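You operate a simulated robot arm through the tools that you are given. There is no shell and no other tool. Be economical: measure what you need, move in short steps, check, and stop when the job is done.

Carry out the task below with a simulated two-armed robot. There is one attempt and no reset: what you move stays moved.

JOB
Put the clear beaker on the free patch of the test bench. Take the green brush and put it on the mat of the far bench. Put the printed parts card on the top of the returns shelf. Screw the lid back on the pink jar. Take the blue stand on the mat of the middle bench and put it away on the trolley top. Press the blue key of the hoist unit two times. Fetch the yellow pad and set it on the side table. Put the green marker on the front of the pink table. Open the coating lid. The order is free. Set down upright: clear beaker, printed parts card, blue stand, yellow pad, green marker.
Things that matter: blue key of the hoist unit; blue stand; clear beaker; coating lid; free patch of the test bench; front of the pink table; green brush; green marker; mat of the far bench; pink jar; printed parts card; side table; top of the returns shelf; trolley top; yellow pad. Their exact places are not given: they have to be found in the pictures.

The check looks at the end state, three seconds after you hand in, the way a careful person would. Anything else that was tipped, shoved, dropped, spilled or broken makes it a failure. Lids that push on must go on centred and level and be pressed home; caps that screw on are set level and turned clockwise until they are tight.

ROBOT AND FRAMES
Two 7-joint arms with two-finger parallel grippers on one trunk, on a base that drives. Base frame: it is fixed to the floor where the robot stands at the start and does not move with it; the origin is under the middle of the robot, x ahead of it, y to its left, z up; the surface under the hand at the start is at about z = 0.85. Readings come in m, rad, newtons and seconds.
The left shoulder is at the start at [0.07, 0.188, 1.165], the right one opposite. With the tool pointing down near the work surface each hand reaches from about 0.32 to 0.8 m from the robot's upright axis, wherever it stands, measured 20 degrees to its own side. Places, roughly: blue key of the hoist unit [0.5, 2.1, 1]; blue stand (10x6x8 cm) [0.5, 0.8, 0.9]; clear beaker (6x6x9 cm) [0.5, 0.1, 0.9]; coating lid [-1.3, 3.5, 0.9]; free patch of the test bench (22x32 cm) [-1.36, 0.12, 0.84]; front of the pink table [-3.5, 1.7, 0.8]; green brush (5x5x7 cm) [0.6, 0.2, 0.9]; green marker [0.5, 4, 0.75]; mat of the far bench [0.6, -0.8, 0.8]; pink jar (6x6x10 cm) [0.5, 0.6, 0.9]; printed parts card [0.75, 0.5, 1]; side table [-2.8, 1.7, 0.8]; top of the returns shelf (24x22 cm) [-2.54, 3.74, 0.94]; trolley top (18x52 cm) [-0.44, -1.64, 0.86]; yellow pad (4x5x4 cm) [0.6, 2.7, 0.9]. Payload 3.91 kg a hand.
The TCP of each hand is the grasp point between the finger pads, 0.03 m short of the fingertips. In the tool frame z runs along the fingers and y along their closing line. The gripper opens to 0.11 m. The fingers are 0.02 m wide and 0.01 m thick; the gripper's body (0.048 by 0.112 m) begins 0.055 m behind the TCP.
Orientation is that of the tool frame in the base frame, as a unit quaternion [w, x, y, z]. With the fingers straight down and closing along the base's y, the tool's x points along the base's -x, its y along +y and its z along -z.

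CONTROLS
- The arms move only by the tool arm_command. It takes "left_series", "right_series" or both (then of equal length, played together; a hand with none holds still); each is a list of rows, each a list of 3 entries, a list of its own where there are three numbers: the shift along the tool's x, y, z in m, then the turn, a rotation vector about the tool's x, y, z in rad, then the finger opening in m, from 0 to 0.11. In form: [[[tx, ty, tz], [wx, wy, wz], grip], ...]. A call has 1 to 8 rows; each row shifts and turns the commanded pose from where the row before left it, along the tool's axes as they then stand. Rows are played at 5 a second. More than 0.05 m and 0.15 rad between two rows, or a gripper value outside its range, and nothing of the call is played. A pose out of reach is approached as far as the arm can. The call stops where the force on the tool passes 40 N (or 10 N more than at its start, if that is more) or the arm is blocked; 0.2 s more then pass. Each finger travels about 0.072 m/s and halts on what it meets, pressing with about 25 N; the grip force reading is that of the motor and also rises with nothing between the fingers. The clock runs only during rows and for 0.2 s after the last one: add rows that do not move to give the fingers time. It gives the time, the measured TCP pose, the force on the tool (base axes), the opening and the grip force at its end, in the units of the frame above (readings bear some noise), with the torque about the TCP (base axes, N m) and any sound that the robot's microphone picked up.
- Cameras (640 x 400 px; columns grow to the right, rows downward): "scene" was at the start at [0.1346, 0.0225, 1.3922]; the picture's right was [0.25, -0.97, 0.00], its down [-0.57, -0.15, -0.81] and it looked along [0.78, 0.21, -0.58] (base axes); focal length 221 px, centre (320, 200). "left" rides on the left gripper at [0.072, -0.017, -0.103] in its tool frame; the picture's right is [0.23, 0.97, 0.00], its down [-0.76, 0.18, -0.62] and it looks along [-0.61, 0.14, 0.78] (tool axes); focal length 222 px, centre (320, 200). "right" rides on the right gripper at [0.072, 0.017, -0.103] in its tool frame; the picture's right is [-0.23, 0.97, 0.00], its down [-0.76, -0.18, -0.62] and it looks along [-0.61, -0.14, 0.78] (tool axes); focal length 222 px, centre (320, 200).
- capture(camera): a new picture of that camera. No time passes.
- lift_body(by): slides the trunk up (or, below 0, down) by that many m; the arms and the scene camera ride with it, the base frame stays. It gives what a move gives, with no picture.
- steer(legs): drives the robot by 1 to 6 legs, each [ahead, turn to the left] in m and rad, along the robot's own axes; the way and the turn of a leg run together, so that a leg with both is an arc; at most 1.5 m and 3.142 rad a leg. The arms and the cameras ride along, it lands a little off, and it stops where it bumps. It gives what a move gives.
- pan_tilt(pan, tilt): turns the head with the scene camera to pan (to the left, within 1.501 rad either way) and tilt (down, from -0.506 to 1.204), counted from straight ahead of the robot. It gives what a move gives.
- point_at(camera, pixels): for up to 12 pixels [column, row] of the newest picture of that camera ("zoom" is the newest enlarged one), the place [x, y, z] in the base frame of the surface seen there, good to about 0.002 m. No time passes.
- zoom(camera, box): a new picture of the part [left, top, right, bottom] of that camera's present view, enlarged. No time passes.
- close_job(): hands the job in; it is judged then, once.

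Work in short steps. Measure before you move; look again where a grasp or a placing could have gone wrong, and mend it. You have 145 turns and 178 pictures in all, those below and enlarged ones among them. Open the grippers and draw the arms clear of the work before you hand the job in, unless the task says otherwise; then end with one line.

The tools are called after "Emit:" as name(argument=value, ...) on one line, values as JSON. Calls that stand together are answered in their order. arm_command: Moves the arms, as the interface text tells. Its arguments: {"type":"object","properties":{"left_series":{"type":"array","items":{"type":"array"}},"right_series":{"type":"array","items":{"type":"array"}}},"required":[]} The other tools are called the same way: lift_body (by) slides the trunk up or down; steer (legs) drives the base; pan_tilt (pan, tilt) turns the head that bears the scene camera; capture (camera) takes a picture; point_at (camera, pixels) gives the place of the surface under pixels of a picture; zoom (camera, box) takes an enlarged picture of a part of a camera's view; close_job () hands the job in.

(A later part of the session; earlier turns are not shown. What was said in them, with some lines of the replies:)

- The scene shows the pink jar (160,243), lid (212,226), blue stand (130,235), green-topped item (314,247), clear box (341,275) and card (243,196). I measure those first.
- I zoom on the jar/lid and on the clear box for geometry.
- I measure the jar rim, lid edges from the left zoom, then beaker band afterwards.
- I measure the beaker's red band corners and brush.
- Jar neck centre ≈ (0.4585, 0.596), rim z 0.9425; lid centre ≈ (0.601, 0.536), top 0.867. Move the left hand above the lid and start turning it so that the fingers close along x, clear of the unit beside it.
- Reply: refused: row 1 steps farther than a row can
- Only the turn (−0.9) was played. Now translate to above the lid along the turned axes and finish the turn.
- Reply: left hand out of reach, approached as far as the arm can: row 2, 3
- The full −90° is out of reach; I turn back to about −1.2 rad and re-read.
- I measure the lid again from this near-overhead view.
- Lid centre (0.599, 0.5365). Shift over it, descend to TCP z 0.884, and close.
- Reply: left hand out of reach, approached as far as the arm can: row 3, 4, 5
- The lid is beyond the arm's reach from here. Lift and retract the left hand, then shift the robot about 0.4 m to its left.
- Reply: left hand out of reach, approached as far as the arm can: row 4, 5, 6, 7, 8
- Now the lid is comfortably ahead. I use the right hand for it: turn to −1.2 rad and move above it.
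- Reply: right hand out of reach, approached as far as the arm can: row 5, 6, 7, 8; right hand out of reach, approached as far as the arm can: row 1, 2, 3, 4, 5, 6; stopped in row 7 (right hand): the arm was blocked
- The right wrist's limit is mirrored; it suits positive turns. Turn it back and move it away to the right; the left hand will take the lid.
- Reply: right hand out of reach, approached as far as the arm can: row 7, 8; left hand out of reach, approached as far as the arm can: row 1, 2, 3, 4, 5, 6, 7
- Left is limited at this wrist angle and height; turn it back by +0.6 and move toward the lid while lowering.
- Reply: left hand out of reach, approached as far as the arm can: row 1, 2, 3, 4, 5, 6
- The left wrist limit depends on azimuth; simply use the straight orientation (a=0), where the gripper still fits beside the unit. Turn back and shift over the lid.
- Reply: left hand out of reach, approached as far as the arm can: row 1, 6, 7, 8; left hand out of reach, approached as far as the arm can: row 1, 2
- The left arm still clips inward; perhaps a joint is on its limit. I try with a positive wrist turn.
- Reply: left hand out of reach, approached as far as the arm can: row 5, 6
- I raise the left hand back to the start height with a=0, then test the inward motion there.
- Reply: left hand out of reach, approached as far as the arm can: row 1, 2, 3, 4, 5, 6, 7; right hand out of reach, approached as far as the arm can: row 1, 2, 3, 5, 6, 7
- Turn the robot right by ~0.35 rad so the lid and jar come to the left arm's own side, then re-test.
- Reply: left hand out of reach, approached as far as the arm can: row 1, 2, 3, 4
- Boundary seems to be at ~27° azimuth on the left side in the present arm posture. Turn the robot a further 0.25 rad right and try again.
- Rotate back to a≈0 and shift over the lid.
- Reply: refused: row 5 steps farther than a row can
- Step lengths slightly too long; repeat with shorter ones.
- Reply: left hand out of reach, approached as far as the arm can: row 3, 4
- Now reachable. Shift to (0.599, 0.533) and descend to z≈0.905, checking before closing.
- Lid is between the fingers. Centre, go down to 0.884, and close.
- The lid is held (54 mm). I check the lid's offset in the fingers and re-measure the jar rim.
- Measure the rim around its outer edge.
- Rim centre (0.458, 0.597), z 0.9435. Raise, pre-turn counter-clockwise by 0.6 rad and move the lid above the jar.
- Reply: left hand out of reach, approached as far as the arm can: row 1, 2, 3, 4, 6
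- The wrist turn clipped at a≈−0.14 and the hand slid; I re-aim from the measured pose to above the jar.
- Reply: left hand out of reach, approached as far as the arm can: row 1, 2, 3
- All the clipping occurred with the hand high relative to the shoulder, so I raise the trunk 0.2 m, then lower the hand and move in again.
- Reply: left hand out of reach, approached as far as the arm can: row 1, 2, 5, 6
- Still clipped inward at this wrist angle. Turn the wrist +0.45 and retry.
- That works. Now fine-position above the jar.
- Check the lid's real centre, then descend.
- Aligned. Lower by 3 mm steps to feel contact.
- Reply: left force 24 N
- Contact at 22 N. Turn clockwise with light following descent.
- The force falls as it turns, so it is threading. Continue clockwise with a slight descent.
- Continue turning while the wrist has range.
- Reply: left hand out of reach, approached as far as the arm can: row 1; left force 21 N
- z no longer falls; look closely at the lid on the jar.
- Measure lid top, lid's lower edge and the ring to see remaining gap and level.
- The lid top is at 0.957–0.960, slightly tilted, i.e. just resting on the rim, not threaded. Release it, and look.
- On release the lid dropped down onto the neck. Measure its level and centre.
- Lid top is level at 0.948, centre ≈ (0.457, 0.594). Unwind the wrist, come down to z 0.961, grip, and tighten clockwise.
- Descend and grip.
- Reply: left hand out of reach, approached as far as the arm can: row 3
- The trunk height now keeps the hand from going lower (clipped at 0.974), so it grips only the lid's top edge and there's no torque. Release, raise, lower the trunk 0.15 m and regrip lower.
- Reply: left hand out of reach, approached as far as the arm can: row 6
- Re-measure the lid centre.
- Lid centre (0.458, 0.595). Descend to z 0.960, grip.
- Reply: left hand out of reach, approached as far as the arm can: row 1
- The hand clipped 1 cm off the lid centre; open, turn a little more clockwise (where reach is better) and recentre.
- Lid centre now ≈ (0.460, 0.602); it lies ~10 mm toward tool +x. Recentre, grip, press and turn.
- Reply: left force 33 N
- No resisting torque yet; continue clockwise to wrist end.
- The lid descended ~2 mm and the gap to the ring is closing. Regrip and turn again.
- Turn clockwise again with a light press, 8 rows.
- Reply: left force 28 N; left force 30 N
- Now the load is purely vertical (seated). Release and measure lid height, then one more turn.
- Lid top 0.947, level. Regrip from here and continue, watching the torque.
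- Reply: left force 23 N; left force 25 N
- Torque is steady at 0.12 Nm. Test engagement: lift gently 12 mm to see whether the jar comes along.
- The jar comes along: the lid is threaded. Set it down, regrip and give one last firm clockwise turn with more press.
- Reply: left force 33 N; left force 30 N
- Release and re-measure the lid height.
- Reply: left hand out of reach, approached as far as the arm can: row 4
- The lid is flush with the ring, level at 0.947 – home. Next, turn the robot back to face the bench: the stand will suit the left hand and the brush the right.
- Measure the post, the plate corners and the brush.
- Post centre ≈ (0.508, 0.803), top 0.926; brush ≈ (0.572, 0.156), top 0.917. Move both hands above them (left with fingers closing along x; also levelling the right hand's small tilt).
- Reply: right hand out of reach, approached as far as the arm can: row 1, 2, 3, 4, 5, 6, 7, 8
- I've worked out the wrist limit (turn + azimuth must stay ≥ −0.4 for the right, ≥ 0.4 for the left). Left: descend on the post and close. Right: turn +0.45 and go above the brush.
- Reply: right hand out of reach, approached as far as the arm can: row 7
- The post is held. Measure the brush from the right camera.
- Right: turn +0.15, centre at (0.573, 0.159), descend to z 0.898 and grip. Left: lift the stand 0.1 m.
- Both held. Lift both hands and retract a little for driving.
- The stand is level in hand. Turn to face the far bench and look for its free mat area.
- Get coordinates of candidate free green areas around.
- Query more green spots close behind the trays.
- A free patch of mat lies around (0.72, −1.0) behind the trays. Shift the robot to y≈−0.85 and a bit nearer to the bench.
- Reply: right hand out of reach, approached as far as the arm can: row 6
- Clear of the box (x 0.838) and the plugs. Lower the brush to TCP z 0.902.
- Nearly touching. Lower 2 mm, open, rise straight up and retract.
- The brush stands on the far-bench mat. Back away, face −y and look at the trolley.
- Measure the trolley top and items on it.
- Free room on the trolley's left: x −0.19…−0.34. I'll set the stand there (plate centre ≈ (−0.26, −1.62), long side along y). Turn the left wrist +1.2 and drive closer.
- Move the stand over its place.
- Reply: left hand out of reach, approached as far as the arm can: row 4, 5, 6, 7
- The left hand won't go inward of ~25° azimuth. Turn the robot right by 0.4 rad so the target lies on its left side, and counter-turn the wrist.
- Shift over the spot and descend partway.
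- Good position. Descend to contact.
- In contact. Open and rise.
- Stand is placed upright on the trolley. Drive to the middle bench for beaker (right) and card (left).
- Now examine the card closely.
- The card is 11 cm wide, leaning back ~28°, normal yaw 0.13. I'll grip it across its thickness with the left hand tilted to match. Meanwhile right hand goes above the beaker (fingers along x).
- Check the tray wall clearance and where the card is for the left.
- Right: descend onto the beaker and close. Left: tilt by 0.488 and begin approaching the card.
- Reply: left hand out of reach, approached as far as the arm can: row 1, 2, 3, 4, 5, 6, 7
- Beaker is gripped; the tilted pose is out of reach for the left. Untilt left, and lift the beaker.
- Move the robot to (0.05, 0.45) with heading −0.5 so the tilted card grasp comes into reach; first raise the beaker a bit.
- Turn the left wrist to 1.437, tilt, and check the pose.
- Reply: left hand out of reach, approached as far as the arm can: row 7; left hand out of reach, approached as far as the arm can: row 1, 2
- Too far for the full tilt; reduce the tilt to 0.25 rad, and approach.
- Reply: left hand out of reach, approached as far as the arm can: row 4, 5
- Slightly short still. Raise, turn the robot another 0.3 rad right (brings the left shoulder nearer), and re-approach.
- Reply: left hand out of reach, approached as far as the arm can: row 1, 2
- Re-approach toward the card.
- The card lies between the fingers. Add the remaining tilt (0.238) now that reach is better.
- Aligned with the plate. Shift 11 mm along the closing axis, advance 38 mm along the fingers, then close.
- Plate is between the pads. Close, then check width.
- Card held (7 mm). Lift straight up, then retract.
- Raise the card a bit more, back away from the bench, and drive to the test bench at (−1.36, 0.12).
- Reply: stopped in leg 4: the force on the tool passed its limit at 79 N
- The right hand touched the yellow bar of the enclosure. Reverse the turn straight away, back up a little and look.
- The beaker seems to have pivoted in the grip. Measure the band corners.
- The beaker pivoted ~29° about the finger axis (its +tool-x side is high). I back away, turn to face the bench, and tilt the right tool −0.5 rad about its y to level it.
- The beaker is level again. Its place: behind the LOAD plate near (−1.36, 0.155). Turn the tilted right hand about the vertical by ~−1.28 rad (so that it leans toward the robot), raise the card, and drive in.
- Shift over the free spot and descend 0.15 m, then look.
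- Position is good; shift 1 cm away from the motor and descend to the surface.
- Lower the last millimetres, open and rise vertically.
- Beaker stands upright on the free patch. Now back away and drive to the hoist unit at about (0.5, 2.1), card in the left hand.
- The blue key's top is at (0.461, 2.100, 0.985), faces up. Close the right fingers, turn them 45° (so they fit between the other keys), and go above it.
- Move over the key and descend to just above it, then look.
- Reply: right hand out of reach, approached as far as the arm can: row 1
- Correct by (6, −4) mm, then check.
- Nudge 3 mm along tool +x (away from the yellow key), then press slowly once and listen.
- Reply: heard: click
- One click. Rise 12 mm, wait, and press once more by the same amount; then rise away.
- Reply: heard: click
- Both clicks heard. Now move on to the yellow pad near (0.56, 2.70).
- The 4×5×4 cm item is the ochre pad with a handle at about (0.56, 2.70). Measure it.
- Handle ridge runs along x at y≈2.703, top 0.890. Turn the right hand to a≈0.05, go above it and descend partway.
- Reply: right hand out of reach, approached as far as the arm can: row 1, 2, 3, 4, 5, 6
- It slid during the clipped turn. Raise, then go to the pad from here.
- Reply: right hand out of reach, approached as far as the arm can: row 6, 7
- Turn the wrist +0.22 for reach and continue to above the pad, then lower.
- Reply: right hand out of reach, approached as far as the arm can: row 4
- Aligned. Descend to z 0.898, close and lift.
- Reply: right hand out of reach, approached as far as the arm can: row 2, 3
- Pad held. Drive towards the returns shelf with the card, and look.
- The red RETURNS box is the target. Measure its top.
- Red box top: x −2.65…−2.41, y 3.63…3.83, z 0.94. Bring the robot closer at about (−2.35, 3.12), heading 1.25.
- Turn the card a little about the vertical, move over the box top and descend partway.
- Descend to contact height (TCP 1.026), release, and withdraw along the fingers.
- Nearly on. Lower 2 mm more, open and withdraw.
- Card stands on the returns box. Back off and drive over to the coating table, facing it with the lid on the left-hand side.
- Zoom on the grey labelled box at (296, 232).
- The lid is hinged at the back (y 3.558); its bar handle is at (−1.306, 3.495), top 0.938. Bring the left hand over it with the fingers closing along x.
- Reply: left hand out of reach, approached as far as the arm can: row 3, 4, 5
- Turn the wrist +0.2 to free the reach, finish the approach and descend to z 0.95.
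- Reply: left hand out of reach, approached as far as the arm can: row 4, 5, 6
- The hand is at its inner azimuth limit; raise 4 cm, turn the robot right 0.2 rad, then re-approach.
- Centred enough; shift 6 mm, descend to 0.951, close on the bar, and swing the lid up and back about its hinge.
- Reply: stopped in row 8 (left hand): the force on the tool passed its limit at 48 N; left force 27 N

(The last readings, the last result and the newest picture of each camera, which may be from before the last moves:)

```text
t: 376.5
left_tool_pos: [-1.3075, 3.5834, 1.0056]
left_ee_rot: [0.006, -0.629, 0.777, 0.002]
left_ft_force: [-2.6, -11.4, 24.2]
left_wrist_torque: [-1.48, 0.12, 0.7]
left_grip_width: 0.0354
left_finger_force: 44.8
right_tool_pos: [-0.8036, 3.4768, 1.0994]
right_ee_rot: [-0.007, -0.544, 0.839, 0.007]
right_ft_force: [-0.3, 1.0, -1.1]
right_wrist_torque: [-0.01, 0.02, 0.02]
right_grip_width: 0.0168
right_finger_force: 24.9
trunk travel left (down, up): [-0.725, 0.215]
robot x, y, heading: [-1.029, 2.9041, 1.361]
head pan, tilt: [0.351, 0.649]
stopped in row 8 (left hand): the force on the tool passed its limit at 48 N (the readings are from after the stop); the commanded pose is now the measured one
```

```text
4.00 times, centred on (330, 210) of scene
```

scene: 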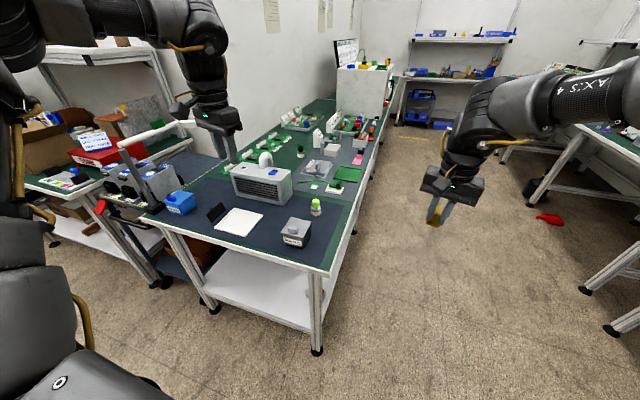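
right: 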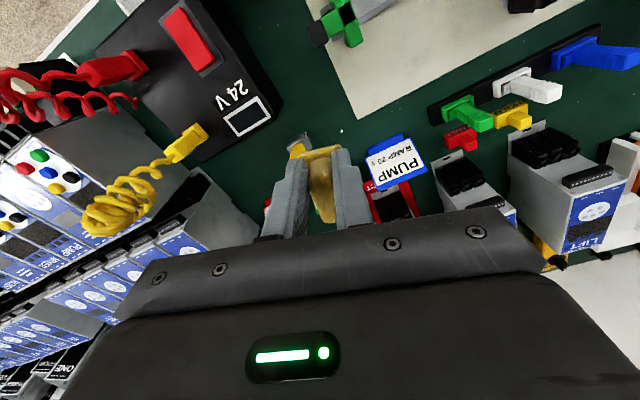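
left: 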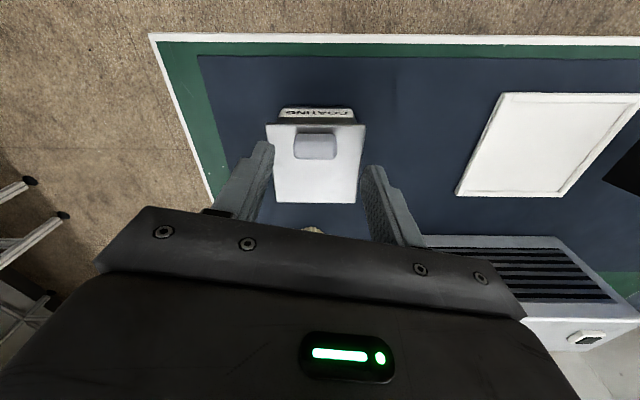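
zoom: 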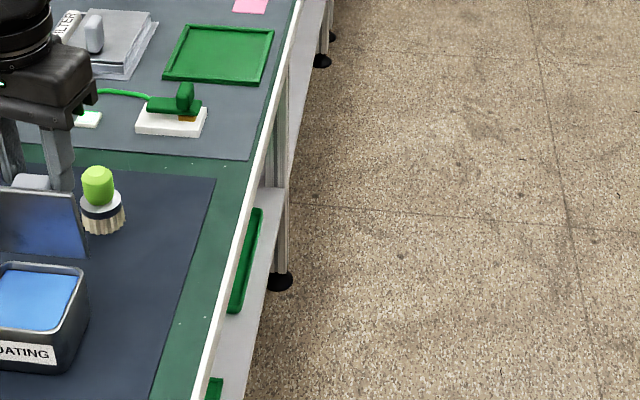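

The lid is open. Release and raise the left hand, then drive on toward the green marker, lowering the trunk for its low table.

Emit:
arm_command(left_series=[[[0, 0, 0], [0, 0, 0], 0.07], [[0, 0, 0], [0, 0, 0], 0.07], [[0, 0, -0.045], [0, 0, 0], 0.07], [[0, 0, -0.045], [0, 0, 0], 0.07], [[0, 0, -0.045], [0, 0, 0], 0.07], [[0, 0, -0.045], [0, 0, 0], 0.07]])

Emit:
pan_tilt(pan=0.45, tilt=0.65)

Emit:
zoom(camera="scene", box=[200, 130, 400, 260])

Emit:
steer(legs=[[0, -0.497], [1.04, 0], [0, -0.863]])

Emit:
lift_body(by=-0.2)

Emit:
pan_tilt(pan=0.25, tilt=0.5)

Emit:
capture(camera="scene")

Emit:
zoom(camera="scene", box=[160, 150, 480, 350])

```text
t: 377.9
left_tool_pos: [-1.3183, 3.56, 1.1698]
left_ee_rot: [0.008, -0.626, 0.78, 0.002]
left_ft_force: [-0.5, 0.4, 0.7]
left_wrist_torque: [0.0, -0.04, 0.0]
left_grip_width: 0.0701
left_finger_force: 0.0
left hand out of reach, approached as far as the arm can: row 5, 6
right_tool_pos: [-0.8024, 3.4776, 1.097]
right_ee_rot: [-0.007, -0.544, 0.839, 0.007]
right_ft_force: [0.3, -0.8, -0.5]
right_wrist_torque: [0.05, -0.02, -0.03]
right_grip_width: 0.0169
right_finger_force: 24.7
trunk travel left (down, up): [-0.725, 0.215]
robot x, y, heading: [-1.0266, 2.9023, 1.358]
head pan, tilt: [0.351, 0.649]
```

```text
t: 378.6
left_tool_pos: [-1.3184, 3.5621, 1.169]
left_ee_rot: [0.008, -0.626, 0.78, 0.002]
left_ft_force: [1.2, -0.2, -0.7]
left_wrist_torque: [0.01, 0.0, -0.03]
left_grip_width: 0.0699
left_finger_force: 0.1
right_tool_pos: [-0.8051, 3.4791, 1.0981]
right_ee_rot: [-0.009, -0.544, 0.839, 0.005]
right_ft_force: [-0.3, 0.2, -0.2]
right_wrist_torque: [-0.01, 0.04, -0.01]
right_grip_width: 0.0168
right_finger_force: 25.5
trunk travel left (down, up): [-0.725, 0.215]
robot x, y, heading: [-1.0256, 2.905, 1.355]
head pan, tilt: [0.45, 0.649]
```

```text
3.08 times, centred on (300, 195) of scene
```

zoom: 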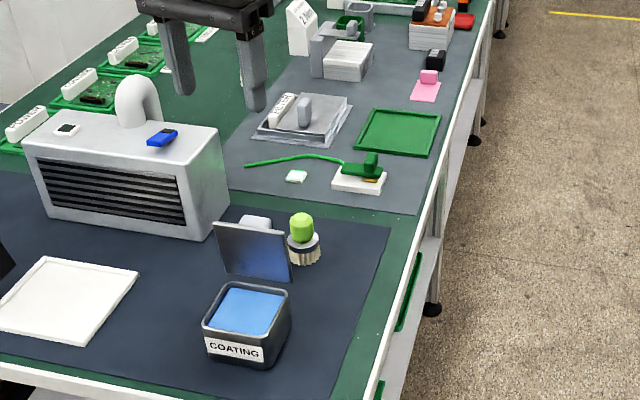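

```text
t: 387.6
left_tool_pos: [0.2379, 4.1131, 1.1681]
left_ee_rot: [0.007, 0.007, 1.0, -0.005]
left_ft_force: [-0.6, -0.9, -0.3]
left_wrist_torque: [0.01, 0.03, -0.01]
left_grip_width: 0.0702
left_finger_force: 0.0
right_tool_pos: [0.2593, 3.5928, 1.0978]
right_ee_rot: [-0.002, 0.11, 0.994, 0.01]
right_ft_force: [-0.3, -0.5, -0.5]
right_wrist_torque: [0.02, -0.01, -0.04]
right_grip_width: 0.0166
right_finger_force: 25.1
trunk travel left (down, up): [-0.725, 0.215]
robot x, y, heading: [-0.346, 3.6978, -0.01]
head pan, tilt: [0.45, 0.649]
```

```text
t: 389.7
left_tool_pos: [0.2375, 4.1129, 0.9684]
left_ee_rot: [0.007, 0.008, 1.0, -0.003]
left_ft_force: [0.1, -0.3, 0.6]
left_wrist_torque: [-0.02, 0.0, 0.02]
left_grip_width: 0.0699
left_finger_force: 0.1
right_tool_pos: [0.2592, 3.5938, 0.8977]
right_ee_rot: [-0.002, 0.109, 0.994, 0.01]
right_ft_force: [-0.2, 0.2, -0.8]
right_wrist_torque: [0.04, -0.02, -0.01]
right_grip_width: 0.0167
right_finger_force: 24.8
trunk travel left (down, up): [-0.525, 0.415]
robot x, y, heading: [-0.3475, 3.6957, -0.012]
head pan, tilt: [0.45, 0.649]
```

```text
t: 390.5
left_tool_pos: [0.2374, 4.1123, 0.9677]
left_ee_rot: [0.007, 0.008, 1.0, -0.005]
left_ft_force: [0.9, 0.0, 0.3]
left_wrist_torque: [0.02, -0.01, -0.01]
left_grip_width: 0.0699
left_finger_force: 0.1
right_tool_pos: [0.2599, 3.5925, 0.8961]
right_ee_rot: [-0.003, 0.11, 0.994, 0.01]
right_ft_force: [0.7, 0.4, -0.4]
right_wrist_torque: [-0.04, 0.01, 0.0]
right_grip_width: 0.017
right_finger_force: 24.7
trunk travel left (down, up): [-0.525, 0.415]
robot x, y, heading: [-0.3459, 3.6997, -0.014]
head pan, tilt: [0.25, 0.499]
```

```text
34 pictures are left
```

scene: 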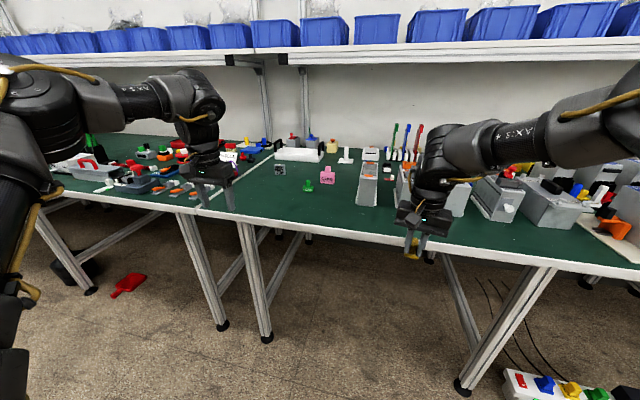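

```text
2.00 times, centred on (320, 250) of scene
```

zoom: 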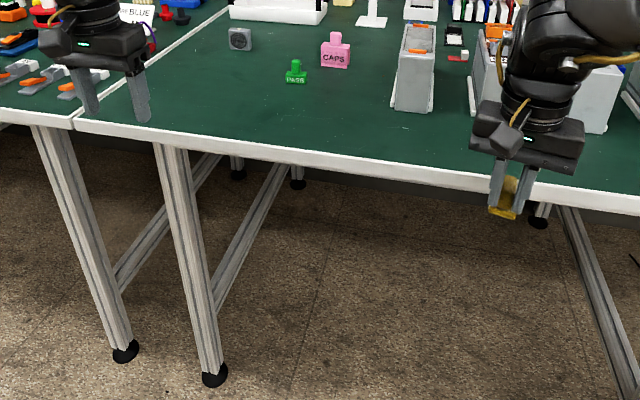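

Coating lid stays open. The green marker (“PASS”) is at zoom (296, 72); measure it.

Emit:
point_at(camera="zoom", pixels=[[296, 65], [296, 78], [290, 78], [302, 78], [296, 100], [334, 40], [200, 140], [300, 168]])

Emit:
zoom(camera="scene", box=[285, 160, 345, 205])

Emit:
point_at(camera="zoom", pixels=[[245, 215], [245, 250], [245, 235], [215, 265], [275, 265], [245, 205], [245, 275]])

```text
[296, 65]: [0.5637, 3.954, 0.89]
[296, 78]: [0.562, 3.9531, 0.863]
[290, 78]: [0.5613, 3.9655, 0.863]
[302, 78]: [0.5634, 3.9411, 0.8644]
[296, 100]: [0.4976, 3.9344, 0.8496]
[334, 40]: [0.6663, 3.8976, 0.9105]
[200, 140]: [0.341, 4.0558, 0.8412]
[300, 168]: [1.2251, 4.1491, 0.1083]
```

```text
8.89 times, centred on (315, 182) of scene
```

zoom: 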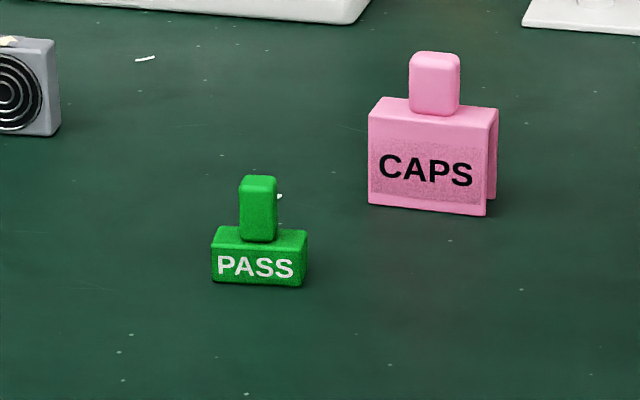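

```text
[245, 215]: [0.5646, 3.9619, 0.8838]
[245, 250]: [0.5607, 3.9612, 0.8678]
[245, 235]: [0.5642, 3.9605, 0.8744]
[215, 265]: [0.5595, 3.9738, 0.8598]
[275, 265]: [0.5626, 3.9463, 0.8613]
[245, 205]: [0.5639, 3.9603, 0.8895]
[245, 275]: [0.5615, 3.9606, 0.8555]
```

The “PASS” marker is at about (0.57, 3.96), base 2.8 cm wide. Raise the trunk, drive so the left hand hangs just above it.

Emit:
lift_body(by=0.2)

Emit:
steer(legs=[[0, -0.42], [0.359, 0], [0, 0.432]])

Emit:
arm_command(left_series=[[[0, 0, 0.04], [0, 0, 0], 0.06], [[0, 0, 0.04], [0, 0, 0], 0.06], [[0, 0, 0.04], [0, 0, 0], 0.06], [[0, 0, 0], [0, 0, 0], 0.06]])

Emit:
capture(camera="left")

Emit:
point_at(camera="left", pixels=[[320, 130], [310, 140], [330, 140], [320, 120], [300, 130], [340, 130], [320, 150], [320, 110], [310, 110], [330, 110], [310, 125], [330, 125]])

```text
t: 392.6
left_tool_pos: [0.2386, 4.113, 1.1692]
left_ee_rot: [0.007, 0.008, 1.0, -0.005]
left_ft_force: [0.2, 0.0, 0.2]
left_wrist_torque: [0.03, 0.02, 0.01]
left_grip_width: 0.0699
left_finger_force: 0.1
right_tool_pos: [0.2597, 3.5921, 1.097]
right_ee_rot: [-0.003, 0.109, 0.994, 0.01]
right_ft_force: [-0.2, 0.4, -1.2]
right_wrist_torque: [0.02, 0.04, -0.01]
right_grip_width: 0.0169
right_finger_force: 25.1
trunk travel left (down, up): [-0.725, 0.215]
robot x, y, heading: [-0.3464, 3.7015, -0.013]
head pan, tilt: [0.25, 0.499]
```

```text
t: 397.5
left_tool_pos: [0.5676, 3.9544, 1.1685]
left_ee_rot: [0.007, 0.011, 1.0, -0.004]
left_ft_force: [0.2, 0.0, 0.1]
left_wrist_torque: [-0.02, 0.01, -0.05]
left_grip_width: 0.0699
left_finger_force: 0.1
right_tool_pos: [0.5858, 3.434, 1.0978]
right_ee_rot: [-0.003, 0.113, 0.994, 0.01]
right_ft_force: [-0.5, 0.5, -0.7]
right_wrist_torque: [0.0, 0.03, -0.02]
right_grip_width: 0.0171
right_finger_force: 24.7
trunk travel left (down, up): [-0.725, 0.215]
robot x, y, heading: [-0.0165, 3.5417, -0.022]
head pan, tilt: [0.25, 0.499]
```

```text
t: 398.5
left_tool_pos: [0.5684, 3.9522, 1.0489]
left_ee_rot: [0.008, 0.011, 1.0, -0.003]
left_ft_force: [0.3, 0.5, 1.4]
left_wrist_torque: [-0.01, 0.0, 0.01]
left_grip_width: 0.0601
left_finger_force: 0.1
right_tool_pos: [0.585, 3.4343, 1.098]
right_ee_rot: [-0.002, 0.113, 0.994, 0.01]
right_ft_force: [-0.2, -0.5, -0.3]
right_wrist_torque: [0.05, 0.03, 0.01]
right_grip_width: 0.0169
right_finger_force: 25.2
trunk travel left (down, up): [-0.725, 0.215]
robot x, y, heading: [-0.0218, 3.5457, -0.023]
head pan, tilt: [0.25, 0.499]
```

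```text
31 pictures are left
```

left: 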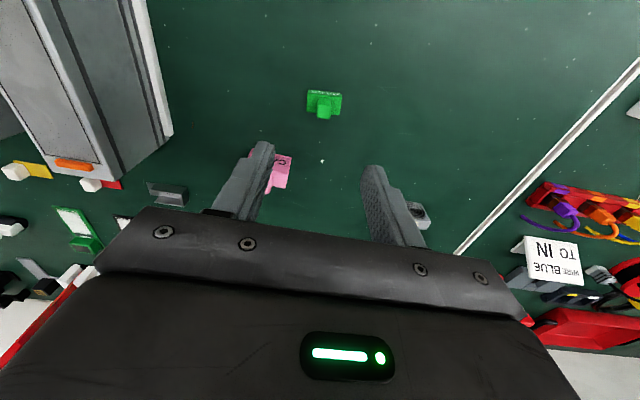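

```text
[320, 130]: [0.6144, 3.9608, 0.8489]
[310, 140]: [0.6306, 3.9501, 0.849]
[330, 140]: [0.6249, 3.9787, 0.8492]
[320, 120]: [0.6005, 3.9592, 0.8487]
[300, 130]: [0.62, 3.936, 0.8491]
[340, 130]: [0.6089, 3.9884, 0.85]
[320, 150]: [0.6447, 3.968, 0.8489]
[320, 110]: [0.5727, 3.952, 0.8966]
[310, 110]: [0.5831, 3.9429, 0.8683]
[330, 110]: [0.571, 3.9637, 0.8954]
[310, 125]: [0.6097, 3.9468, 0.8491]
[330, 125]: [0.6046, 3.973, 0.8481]
```

Marker centre ≈ (0.572, 3.958). Shift, descend, grip, lift; then drive toward the side and pink tables and look.

Emit:
arm_command(left_series=[[[-0.004, 0.006, 0.04], [0, 0, 0], 0.06], [[0, 0, 0.041], [0, 0, 0], 0.06], [[0, 0, 0.041], [0, 0, 0], 0.06], [[0, 0, 0.041], [0, 0, 0], 0.06], [[0, 0, 0], [0, 0, 0], 0.0], [[0, 0, 0], [0, 0, 0], 0.0], [[0, 0, 0], [0, 0, 0], 0.0], [[0, 0, 0], [0, 0, 0], 0.0]])

Emit:
arm_command(left_series=[[[0, 0, -0.03], [0, 0, 0], 0.0], [[0, 0, -0.045], [0, 0, 0], 0.0], [[0, 0, -0.045], [0, 0, 0], 0.0], [[0, 0, -0.045], [0, 0, 0], 0.0], [[0, 0, -0.045], [0, 0, 0], 0.0]])

Emit:
capture(camera="left")

Emit:
steer(legs=[[-0.4, 0], [0, -2.3], [1.0, 0], [1.0, 0], [0, -0.82]])

Emit:
pan_tilt(pan=0.1, tilt=0.45)

Emit:
capture(camera="scene")

Emit:
point_at(camera="scene", pixels=[[320, 200], [320, 240], [320, 280], [250, 220], [390, 220], [250, 260], [390, 260], [200, 200], [440, 200], [320, 160], [150, 220], [480, 240]])

```text
t: 400.3
left_tool_pos: [0.5611, 3.9615, 0.8985]
left_ee_rot: [0.008, 0.01, 1.0, -0.004]
left_ft_force: [0.5, -0.2, -0.4]
left_wrist_torque: [-0.02, 0.03, 0.03]
left_grip_width: 0.0421
left_finger_force: 25.0
left hand out of reach, approached as far as the arm can: row 4
right_tool_pos: [0.5849, 3.4335, 1.0983]
right_ee_rot: [-0.004, 0.112, 0.994, 0.01]
right_ft_force: [0.8, -0.2, -0.7]
right_wrist_torque: [0.0, 0.0, -0.03]
right_grip_width: 0.0168
right_finger_force: 25.0
trunk travel left (down, up): [-0.725, 0.215]
robot x, y, heading: [-0.0179, 3.5446, -0.018]
head pan, tilt: [0.25, 0.499]
```

```text
t: 401.5
left_tool_pos: [0.5583, 3.9637, 1.1091]
left_ee_rot: [0.008, 0.012, 1.0, -0.004]
left_ft_force: [-0.6, -0.1, 0.2]
left_wrist_torque: [0.0, -0.01, -0.02]
left_grip_width: 0.0414
left_finger_force: 25.3
right_tool_pos: [0.5852, 3.4329, 1.0982]
right_ee_rot: [-0.002, 0.112, 0.994, 0.01]
right_ft_force: [-0.5, 0.0, 0.6]
right_wrist_torque: [-0.01, -0.01, 0.02]
right_grip_width: 0.0169
right_finger_force: 24.9
trunk travel left (down, up): [-0.725, 0.215]
robot x, y, heading: [-0.0183, 3.5392, -0.017]
head pan, tilt: [0.25, 0.499]
```

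```text
30 pictures are left
```

left: 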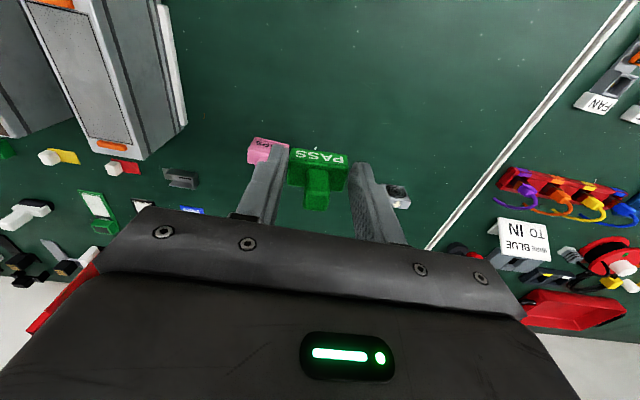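

```text
t: 417.3
left_tool_pos: [-1.6171, 1.6458, 1.1076]
left_ee_rot: [0.0, 0.917, 0.398, -0.008]
left_ft_force: [-0.2, -0.4, -1.3]
left_wrist_torque: [0.0, -0.01, 0.01]
left_grip_width: 0.0412
left_finger_force: 25.6
right_tool_pos: [-2.0241, 1.9889, 1.0973]
right_ee_rot: [-0.002, 0.951, 0.31, 0.015]
right_ft_force: [0.8, 1.3, 0.0]
right_wrist_torque: [-0.05, 0.06, 0.0]
right_grip_width: 0.0168
right_finger_force: 24.9
trunk travel left (down, up): [-0.725, 0.215]
robot x, y, heading: [-1.5436, 2.3584, -2.321]
head pan, tilt: [0.25, 0.499]
stopped in leg 4: the force on the tool passed its limit at 187 N (the readings are from after the stop); the commanded pose is now the measured one
```

```text
t: 418.0
left_tool_pos: [-1.6177, 1.6451, 1.1084]
left_ee_rot: [-0.001, 0.918, 0.398, -0.006]
left_ft_force: [0.3, -0.4, -0.7]
left_wrist_torque: [0.01, 0.01, 0.01]
left_grip_width: 0.0411
left_finger_force: 24.8
right_tool_pos: [-2.0248, 1.9884, 1.0963]
right_ee_rot: [-0.002, 0.951, 0.31, 0.016]
right_ft_force: [-4.0, 7.2, -0.7]
right_wrist_torque: [-0.66, -0.35, -0.13]
right_grip_width: 0.0171
right_finger_force: 25.2
trunk travel left (down, up): [-0.725, 0.215]
robot x, y, heading: [-1.542, 2.3569, -2.32]
head pan, tilt: [0.099, 0.45]
```

```text
29 pictures are left
```

scene: 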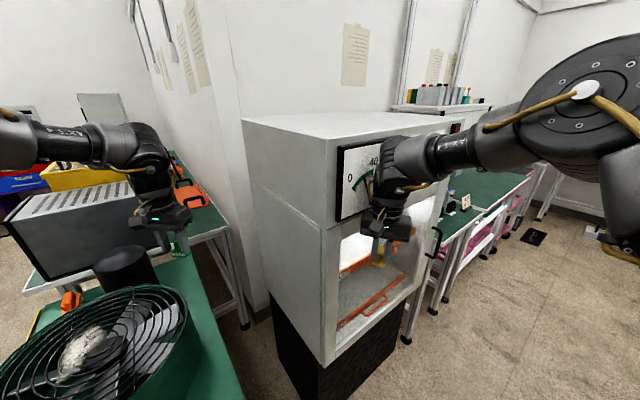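

```text
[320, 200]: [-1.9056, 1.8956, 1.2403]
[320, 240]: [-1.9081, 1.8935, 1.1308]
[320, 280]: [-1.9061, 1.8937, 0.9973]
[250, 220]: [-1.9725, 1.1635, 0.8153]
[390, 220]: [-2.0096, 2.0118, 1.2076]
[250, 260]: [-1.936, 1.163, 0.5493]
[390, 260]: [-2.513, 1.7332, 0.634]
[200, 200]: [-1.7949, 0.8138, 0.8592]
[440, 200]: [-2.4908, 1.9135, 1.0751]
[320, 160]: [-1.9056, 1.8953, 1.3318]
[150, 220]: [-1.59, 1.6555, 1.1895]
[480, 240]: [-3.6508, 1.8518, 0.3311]
```

The right hand hit a cabinet in the way. Back off, go around it to the north, face −y and look at the two tables.

Emit:
steer(legs=[[-0.35, 0], [0, -0.98], [1.45, 0], [0, 1.73]])

Emit:
pan_tilt(pan=-0.15, tilt=0.5)

Emit:
capture(camera="scene")

Emit:
capture(camera="right")

Emit:
point_at(camera="scene", pixels=[[240, 200], [280, 200], [320, 200], [360, 200], [400, 200], [440, 200], [240, 240], [280, 240], [320, 240], [360, 240], [400, 240], [440, 240]])

```text
t: 433.8
left_tool_pos: [-2.2839, 2.2867, 1.1061]
left_ee_rot: [0.002, 0.697, 0.717, -0.006]
left_ft_force: [0.2, 0.9, -1.2]
left_wrist_torque: [0.04, -0.01, -0.03]
left_grip_width: 0.0411
left_finger_force: 24.5
right_tool_pos: [-2.8139, 2.2427, 1.0953]
right_ee_rot: [-0.008, 0.762, 0.648, 0.015]
right_ft_force: [1.0, 0.1, -0.4]
right_wrist_torque: [0.01, 0.01, -0.01]
right_grip_width: 0.0169
right_finger_force: 25.2
trunk travel left (down, up): [-0.725, 0.215]
robot x, y, heading: [-2.7337, 2.8452, -1.541]
head pan, tilt: [0.099, 0.45]
```

```text
t: 434.6
left_tool_pos: [-2.2833, 2.2864, 1.106]
left_ee_rot: [0.002, 0.697, 0.717, -0.007]
left_ft_force: [0.1, -1.0, -0.6]
left_wrist_torque: [0.02, 0.01, 0.02]
left_grip_width: 0.0413
left_finger_force: 25.1
right_tool_pos: [-2.8141, 2.2436, 1.0967]
right_ee_rot: [-0.007, 0.761, 0.649, 0.014]
right_ft_force: [0.9, -0.1, -0.4]
right_wrist_torque: [0.03, -0.04, 0.0]
right_grip_width: 0.0168
right_finger_force: 25.0
trunk travel left (down, up): [-0.725, 0.215]
robot x, y, heading: [-2.733, 2.8452, -1.545]
head pan, tilt: [-0.15, 0.499]
```

```text
28 pictures are left
```

scene: 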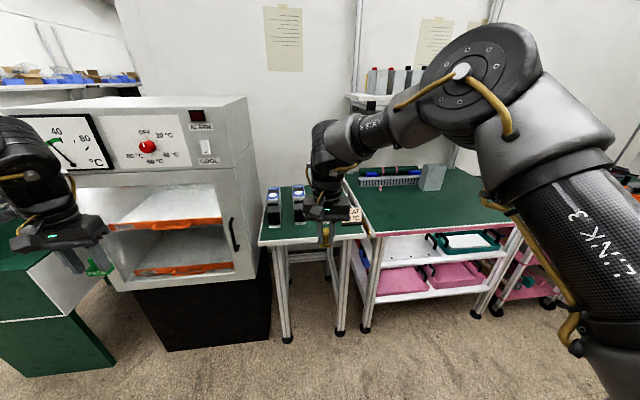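

```text
27 pictures are left
```

right: 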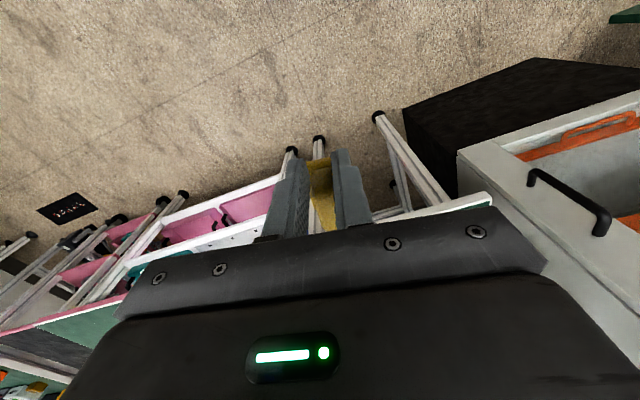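

```text
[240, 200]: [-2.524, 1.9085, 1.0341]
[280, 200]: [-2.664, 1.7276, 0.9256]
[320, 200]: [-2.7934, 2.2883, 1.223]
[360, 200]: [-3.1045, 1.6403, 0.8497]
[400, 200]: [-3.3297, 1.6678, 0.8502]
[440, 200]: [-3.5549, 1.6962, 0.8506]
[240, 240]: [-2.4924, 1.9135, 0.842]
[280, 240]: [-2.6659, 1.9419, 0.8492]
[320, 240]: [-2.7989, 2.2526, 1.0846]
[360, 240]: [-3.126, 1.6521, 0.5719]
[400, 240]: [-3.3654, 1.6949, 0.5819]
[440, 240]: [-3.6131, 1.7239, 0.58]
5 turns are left
```

Side table's free front strip is right under the right hand's line at y≈1.885 (z 0.85). Retract the left hand, advance, set the pad down, release, then move over to the pink table and look.

Emit:
arm_command(left_series=[[[0.043, 0.001, 0], [0, 0, 0], 0.0], [[0.043, 0.001, 0], [0, 0, 0], 0.0], [[0.043, 0.001, 0], [0, 0, 0], 0.0], [[0.043, 0.001, 0], [0, 0, 0], 0.0], [[0.043, 0.001, 0], [0, 0, 0], 0.0]])

Emit:
steer(legs=[[0.3, 0]])

Emit:
arm_command(right_series=[[[-0.0287, 0.0045, 0], [0, 0, 0], 0.0], [[-0.0287, 0.0045, 0], [0, 0, 0], 0.0], [[0, 0, 0.045], [0, 0, 0], 0.0], [[0, 0, 0.045], [0, 0, 0], 0.0], [[0, 0, 0.045], [0, 0, 0], 0.0], [[0, 0, 0.045], [0, 0, 0], 0.0], [[0, 0, 0.013], [0, 0, 0], 0.0], [[0, 0, 0.004], [0, 0, 0], 0.0]])

Emit:
zoom(camera="scene", box=[240, 180, 440, 320])

Emit:
arm_command(right_series=[[[0, 0, 0.001], [0, 0, 0], 0.0], [[0, 0, 0], [0, 0, 0], 0.05], [[0, 0, 0], [0, 0, 0], 0.05], [[0, 0, -0.04], [0, 0, 0], 0.05], [[0, 0, -0.045], [0, 0, 0], 0.05], [[0, 0, -0.045], [0, 0, 0], 0.05], [[0, 0, -0.045], [0, 0, 0], 0.05], [[0, 0, -0.045], [0, 0, 0], 0.05]])

Emit:
steer(legs=[[-0.2, 0], [0, -1.03], [0.5, 0]])

Emit:
pan_tilt(pan=0.55, tilt=0.6)

Emit:
capture(camera="scene")

Emit:
point_at(camera="scene", pixels=[[240, 220], [280, 220], [320, 220], [360, 220], [400, 220], [240, 260], [280, 260], [320, 260], [360, 260], [400, 260], [320, 290], [360, 290]])

```text
t: 435.8
left_tool_pos: [-2.2838, 2.5044, 1.1032]
left_ee_rot: [0.002, 0.697, 0.717, -0.007]
left_ft_force: [0.5, 0.1, -0.9]
left_wrist_torque: [0.01, 0.0, 0.02]
left_grip_width: 0.0411
left_finger_force: 25.0
right_tool_pos: [-2.8129, 2.2458, 1.0979]
right_ee_rot: [-0.007, 0.761, 0.648, 0.013]
right_ft_force: [0.1, 0.0, -0.1]
right_wrist_torque: [-0.01, -0.01, 0.01]
right_grip_width: 0.0168
right_finger_force: 25.0
trunk travel left (down, up): [-0.725, 0.215]
robot x, y, heading: [-2.733, 2.845, -1.544]
head pan, tilt: [-0.15, 0.499]
```

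```text
t: 437.8
left_tool_pos: [-2.2785, 2.2032, 1.1032]
left_ee_rot: [0.003, 0.698, 0.716, -0.008]
left_ft_force: [-0.1, 0.5, -1.2]
left_wrist_torque: [0.03, 0.0, -0.01]
left_grip_width: 0.0411
left_finger_force: 24.8
right_tool_pos: [-2.8082, 1.9468, 1.0986]
right_ee_rot: [-0.007, 0.762, 0.647, 0.013]
right_ft_force: [0.0, 0.6, -0.4]
right_wrist_torque: [0.01, -0.02, 0.0]
right_grip_width: 0.0171
right_finger_force: 25.0
trunk travel left (down, up): [-0.725, 0.215]
robot x, y, heading: [-2.7261, 2.5496, -1.548]
head pan, tilt: [-0.15, 0.499]
```

```text
t: 439.6
left_tool_pos: [-2.2773, 2.2061, 1.1039]
left_ee_rot: [0.003, 0.699, 0.715, -0.008]
left_ft_force: [-0.5, -0.7, -1.2]
left_wrist_torque: [-0.02, -0.01, 0.0]
left_grip_width: 0.0412
left_finger_force: 24.3
right_tool_pos: [-2.786, 1.9439, 0.8944]
right_ee_rot: [-0.002, 0.764, 0.645, 0.01]
right_ft_force: [-2.0, -6.1, 35.5]
right_wrist_torque: [-0.49, 0.24, -0.03]
right_grip_width: 0.0176
right_finger_force: 24.6
right hand out of reach, approached as far as the arm can: row 1, 2
trunk travel left (down, up): [-0.725, 0.215]
robot x, y, heading: [-2.7256, 2.5463, -1.546]
head pan, tilt: [-0.15, 0.499]
```

```text
2.86 times, centred on (340, 250) of scene
```

zoom: 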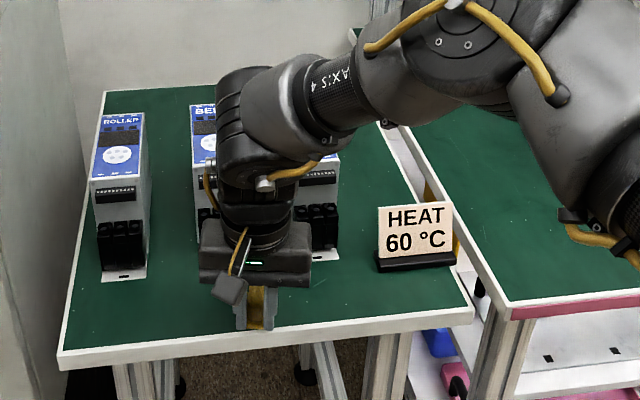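

```text
t: 441.4
left_tool_pos: [-2.2764, 2.2048, 1.1035]
left_ee_rot: [0.002, 0.698, 0.716, -0.008]
left_ft_force: [0.1, 0.2, -1.3]
left_wrist_torque: [0.01, 0.0, 0.0]
left_grip_width: 0.0411
left_finger_force: 24.9
right_tool_pos: [-2.784, 1.9392, 1.1106]
right_ee_rot: [-0.006, 0.763, 0.646, 0.014]
right_ft_force: [-0.4, -0.3, 0.2]
right_wrist_torque: [0.0, -0.05, -0.01]
right_grip_width: 0.0503
right_finger_force: 0.0
right hand out of reach, approached as far as the arm can: row 8
trunk travel left (down, up): [-0.725, 0.215]
robot x, y, heading: [-2.7248, 2.5445, -1.546]
head pan, tilt: [-0.15, 0.499]
```

```text
t: 448.1
left_tool_pos: [-3.2114, 1.92, 1.1022]
left_ee_rot: [-0.002, 0.96, 0.279, -0.007]
left_ft_force: [0.2, -0.5, -0.9]
left_wrist_torque: [-0.02, 0.01, -0.01]
left_grip_width: 0.0412
left_finger_force: 25.0
right_tool_pos: [-3.7001, 2.2172, 1.1095]
right_ee_rot: [0.002, 0.982, 0.187, 0.014]
right_ft_force: [0.2, 0.1, -0.5]
right_wrist_torque: [0.02, 0.02, -0.01]
right_grip_width: 0.0499
right_finger_force: 0.0
trunk travel left (down, up): [-0.725, 0.215]
robot x, y, heading: [-3.1472, 2.4776, -2.576]
head pan, tilt: [-0.15, 0.499]
```

```text
t: 449.2
left_tool_pos: [-3.2114, 1.9202, 1.1029]
left_ee_rot: [-0.002, 0.96, 0.279, -0.007]
left_ft_force: [0.2, -0.4, -0.5]
left_wrist_torque: [-0.03, -0.03, 0.0]
left_grip_width: 0.0411
left_finger_force: 25.0
right_tool_pos: [-3.7011, 2.218, 1.1098]
right_ee_rot: [0.002, 0.982, 0.188, 0.016]
right_ft_force: [-0.2, 0.9, -0.5]
right_wrist_torque: [0.0, -0.02, 0.02]
right_grip_width: 0.0499
right_finger_force: 0.0
trunk travel left (down, up): [-0.725, 0.215]
robot x, y, heading: [-3.1496, 2.4835, -2.573]
head pan, tilt: [0.55, 0.6]
```

```text
25 pictures are left
```

scene: 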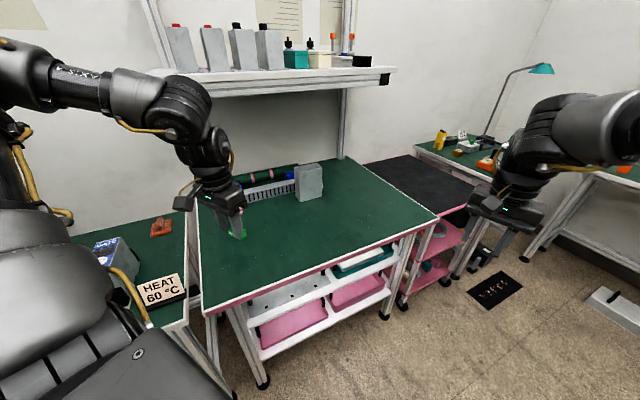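

```text
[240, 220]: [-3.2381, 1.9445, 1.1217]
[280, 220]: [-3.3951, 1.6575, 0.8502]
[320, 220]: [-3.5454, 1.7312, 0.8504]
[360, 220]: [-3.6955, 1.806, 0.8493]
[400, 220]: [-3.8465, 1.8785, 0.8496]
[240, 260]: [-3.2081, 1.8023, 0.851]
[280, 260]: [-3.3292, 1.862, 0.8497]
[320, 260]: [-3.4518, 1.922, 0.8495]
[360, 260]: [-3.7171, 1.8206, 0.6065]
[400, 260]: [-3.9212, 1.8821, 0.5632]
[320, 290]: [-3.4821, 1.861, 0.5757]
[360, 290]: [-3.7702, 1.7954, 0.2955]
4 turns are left
```

Pad is down; pink table top is z 0.85, front edge y≈1.95. Carry the marker to about (−3.38, 1.81) and lower it to just above the surface; also check the pad.

Emit:
arm_command(left_series=[[[-0.04, 0, 0], [0, 0, 0], 0.0], [[-0.04, 0, 0], [0, 0, 0], 0.0], [[-0.04, 0, 0], [0, 0, 0], 0.0], [[-0.04, 0, 0], [0, 0, 0], 0.0], [[-0.04, 0, 0], [0, 0, 0], 0.0], [[0, 0, 0], [0, 0, 0], 0.0]])

Emit:
arm_command(left_series=[[[0, 0, 0.045], [0, 0, 0], 0.0], [[0, 0, 0.045], [0, 0, 0], 0.0], [[0, 0, 0.045], [0, 0, 0], 0.0], [[0, 0, 0.045], [0, 0, 0], 0.0], [[0, 0, 0.018], [0, 0, 0], 0.0], [[0, 0, 0.003], [0, 0, 0], 0.0], [[0, 0, 0], [0, 0, 0], 0.0]])

Emit:
zoom(camera="scene", box=[200, 150, 360, 290])

Emit:
capture(camera="left")

Emit:
pan_tilt(pan=1.2, tilt=0.65)

Emit:
capture(camera="scene")

```text
t: 450.6
left_tool_pos: [-3.3795, 1.8126, 1.1068]
left_ee_rot: [-0.002, 0.96, 0.28, -0.008]
left_ft_force: [0.6, 0.0, -0.5]
left_wrist_torque: [-0.03, 0.03, 0.01]
left_grip_width: 0.0413
left_finger_force: 25.4
right_tool_pos: [-3.699, 2.2168, 1.1098]
right_ee_rot: [0.002, 0.982, 0.187, 0.014]
right_ft_force: [1.1, 0.2, 0.0]
right_wrist_torque: [0.0, 0.05, 0.04]
right_grip_width: 0.0502
right_finger_force: 0.0
trunk travel left (down, up): [-0.725, 0.215]
robot x, y, heading: [-3.1456, 2.4789, -2.576]
head pan, tilt: [0.55, 0.6]
```

```text
t: 452.2
left_tool_pos: [-3.3828, 1.8109, 0.9025]
left_ee_rot: [-0.003, 0.96, 0.279, -0.007]
left_ft_force: [0.0, 0.8, -0.7]
left_wrist_torque: [0.01, -0.01, -0.02]
left_grip_width: 0.0413
left_finger_force: 25.0
right_tool_pos: [-3.7006, 2.2162, 1.1085]
right_ee_rot: [0.002, 0.982, 0.187, 0.015]
right_ft_force: [0.2, -1.5, -0.6]
right_wrist_torque: [-0.01, 0.01, 0.0]
right_grip_width: 0.0499
right_finger_force: 0.1
trunk travel left (down, up): [-0.725, 0.215]
robot x, y, heading: [-3.1485, 2.4803, -2.57]
head pan, tilt: [0.55, 0.6]
```

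```text
2.86 times, centred on (280, 220) of scene
```

zoom: 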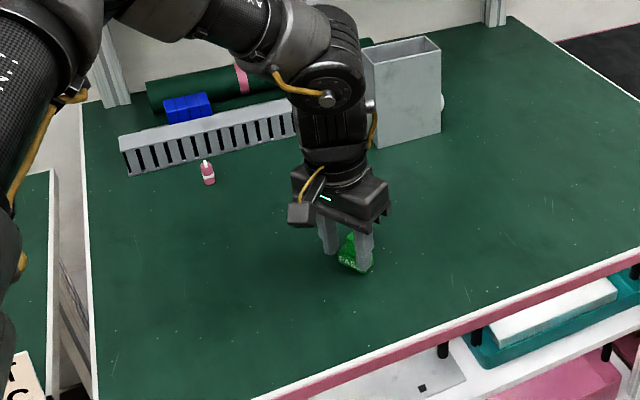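

```text
23 pictures are left
```

left: 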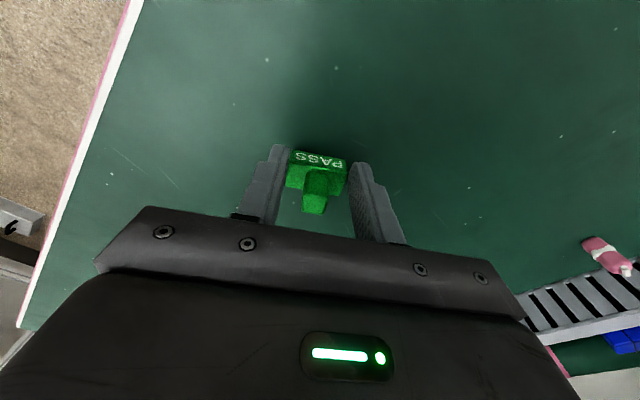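

```text
t: 453.2
left_tool_pos: [-3.3828, 1.8123, 0.9046]
left_ee_rot: [-0.002, 0.96, 0.28, -0.008]
left_ft_force: [-0.7, 0.0, -0.2]
left_wrist_torque: [0.02, 0.02, -0.01]
left_grip_width: 0.0411
left_finger_force: 25.5
right_tool_pos: [-3.7007, 2.2168, 1.1094]
right_ee_rot: [0.002, 0.982, 0.187, 0.015]
right_ft_force: [0.2, -0.7, 0.0]
right_wrist_torque: [0.02, 0.05, -0.02]
right_grip_width: 0.05
right_finger_force: 0.0
trunk travel left (down, up): [-0.725, 0.215]
robot x, y, heading: [-3.1486, 2.4801, -2.574]
head pan, tilt: [1.201, 0.649]
```

```text
22 pictures are left
3 turns are left
```

scene: 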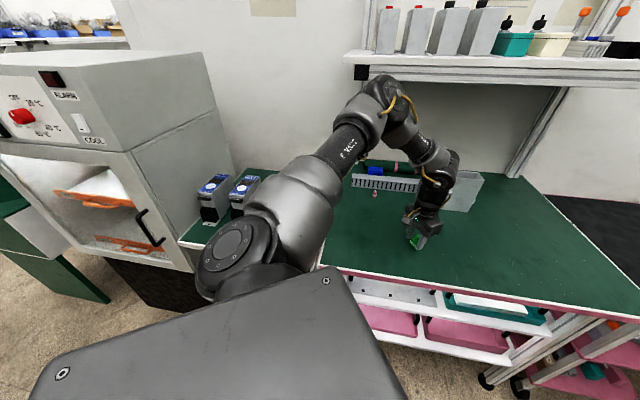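

Marker hovers ~5 mm above the table. Lower it, release, rise, and check; retract both arms.

Emit:
arm_command(left_series=[[[0, 0, 0.003], [0, 0, 0], 0.0], [[0, 0, 0.002], [0, 0, 0], 0.0], [[0, 0, 0], [0, 0, 0], 0.07], [[0, 0, 0], [0, 0, 0], 0.07], [[0, 0, -0.03], [0, 0, 0], 0.07], [[0, 0, -0.045], [0, 0, 0], 0.07], [[0, 0, -0.045], [0, 0, 0], 0.07], [[0, 0, -0.045], [0, 0, 0], 0.07]])

Emit:
capture(camera="left")

Emit:
arm_command(left_series=[[[0.045, 0, -0.01], [0, 0, 0], 0.07], [[0.045, 0, -0.01], [0, 0, 0], 0.07], [[0.045, 0, -0.01], [0, 0, 0], 0.07]])

Emit:
steer(legs=[[-0.25, 0], [0, 0.9]])

Emit:
pan_tilt(pan=-0.1, tilt=0.6)

Emit:
capture(camera="scene")

Emit:
zoom(camera="scene", box=[200, 130, 440, 300])

```text
t: 455.0
left_tool_pos: [-3.3786, 1.8145, 1.0661]
left_ee_rot: [-0.001, 0.96, 0.28, -0.007]
left_ft_force: [0.0, 0.4, 0.5]
left_wrist_torque: [0.01, 0.03, 0.02]
left_grip_width: 0.0701
left_finger_force: 0.1
right_tool_pos: [-3.7006, 2.2186, 1.109]
right_ee_rot: [0.002, 0.982, 0.187, 0.016]
right_ft_force: [0.7, 0.1, 0.2]
right_wrist_torque: [-0.03, 0.0, 0.02]
right_grip_width: 0.0502
right_finger_force: 0.1
trunk travel left (down, up): [-0.725, 0.215]
robot x, y, heading: [-3.1463, 2.4761, -2.574]
head pan, tilt: [1.201, 0.649]
```

```text
21 pictures are left
```

left: 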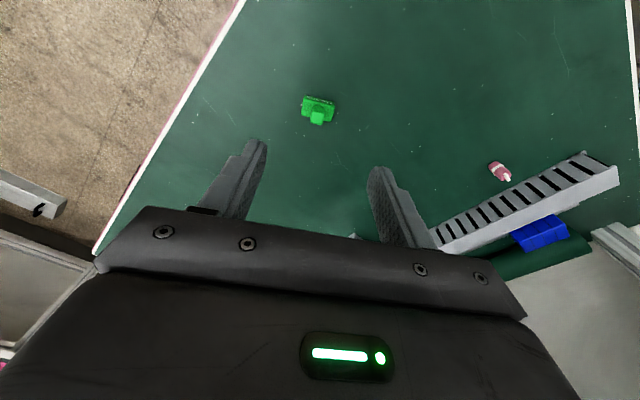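

```text
t: 455.8
left_tool_pos: [-3.2635, 1.8876, 1.0927]
left_ee_rot: [-0.001, 0.96, 0.28, -0.007]
left_ft_force: [-0.9, -0.2, 1.1]
left_wrist_torque: [0.0, 0.04, 0.0]
left_grip_width: 0.0701
left_finger_force: 0.1
right_tool_pos: [-3.6994, 2.2168, 1.1111]
right_ee_rot: [0.001, 0.982, 0.187, 0.014]
right_ft_force: [0.6, 0.4, 0.7]
right_wrist_torque: [-0.01, 0.02, -0.02]
right_grip_width: 0.0499
right_finger_force: 0.1
trunk travel left (down, up): [-0.725, 0.215]
robot x, y, heading: [-3.1485, 2.4759, -2.571]
head pan, tilt: [1.201, 0.649]
```

```text
t: 460.0
left_tool_pos: [-2.5482, 2.1522, 1.0933]
left_ee_rot: [0.002, 0.743, 0.67, -0.007]
left_ft_force: [-0.1, 0.0, 1.0]
left_wrist_torque: [0.02, -0.02, 0.0]
left_grip_width: 0.0701
left_finger_force: 0.1
right_tool_pos: [-3.0783, 2.0169, 1.1101]
right_ee_rot: [-0.005, 0.803, 0.596, 0.014]
right_ft_force: [0.4, -0.6, -0.6]
right_wrist_torque: [-0.01, -0.01, 0.0]
right_grip_width: 0.0501
right_finger_force: 0.0
trunk travel left (down, up): [-0.725, 0.215]
robot x, y, heading: [-2.9406, 2.6147, -1.676]
head pan, tilt: [1.201, 0.649]
```

```text
t: 461.4
left_tool_pos: [-2.5478, 2.1512, 1.0929]
left_ee_rot: [0.002, 0.743, 0.669, -0.007]
left_ft_force: [-0.5, -0.6, 0.1]
left_wrist_torque: [-0.03, -0.02, -0.04]
left_grip_width: 0.07
left_finger_force: 0.0
right_tool_pos: [-3.0768, 2.017, 1.11]
right_ee_rot: [-0.006, 0.803, 0.595, 0.014]
right_ft_force: [0.1, 0.5, -0.6]
right_wrist_torque: [-0.01, 0.01, 0.01]
right_grip_width: 0.05
right_finger_force: 0.2
trunk travel left (down, up): [-0.725, 0.215]
robot x, y, heading: [-2.9361, 2.6136, -1.675]
head pan, tilt: [-0.099, 0.6]
```

```text
20 pictures are left
```

scene: 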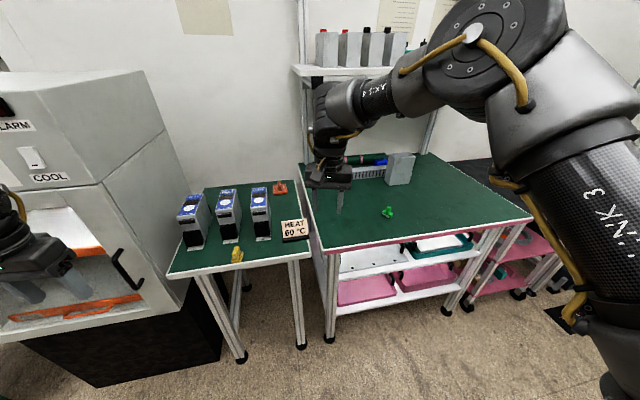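

```text
2.35 times, centred on (320, 215) of scene
2 turns are left
```

zoom: 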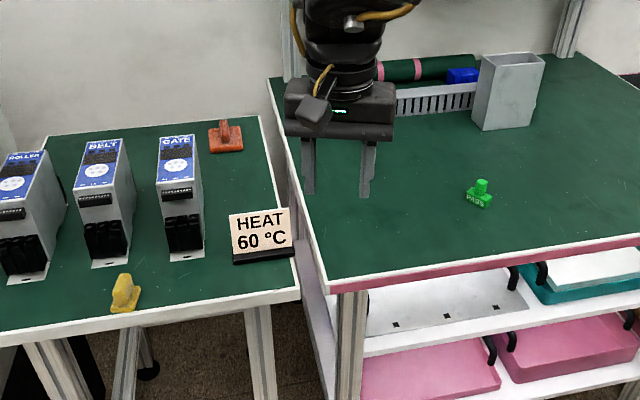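

The pad stands on the side table and the marker on the pink table, both upright. Back the arms clear and hand in.

Emit:
steer(legs=[[-0.3, 0]])

Emit:
close_job()

```text
t: 463.5
left_tool_pos: [-2.5153, 2.4522, 1.092]
left_ee_rot: [0.0, 0.743, 0.669, -0.007]
left_ft_force: [-0.5, -0.2, -1.3]
left_wrist_torque: [-0.02, 0.04, -0.02]
left_grip_width: 0.0699
left_finger_force: 0.1
right_tool_pos: [-3.0457, 2.316, 1.1078]
right_ee_rot: [-0.005, 0.803, 0.596, 0.014]
right_ft_force: [0.6, 0.5, -1.1]
right_wrist_torque: [-0.03, 0.01, -0.03]
right_grip_width: 0.0502
right_finger_force: 0.0
trunk travel left (down, up): [-0.725, 0.215]
robot x, y, heading: [-2.903, 2.9123, -1.678]
head pan, tilt: [-0.099, 0.6]
```

```text
The job is handed in.
```

All nine tasks were carried out and the job is handed in, with two doubts: I could not confirm the jar lid is fully tight (it sits level and lifts the jar), and the right hand hit the test-bench bar (79 N) and a cabinet (187 N), with no shift visible in later pictures.
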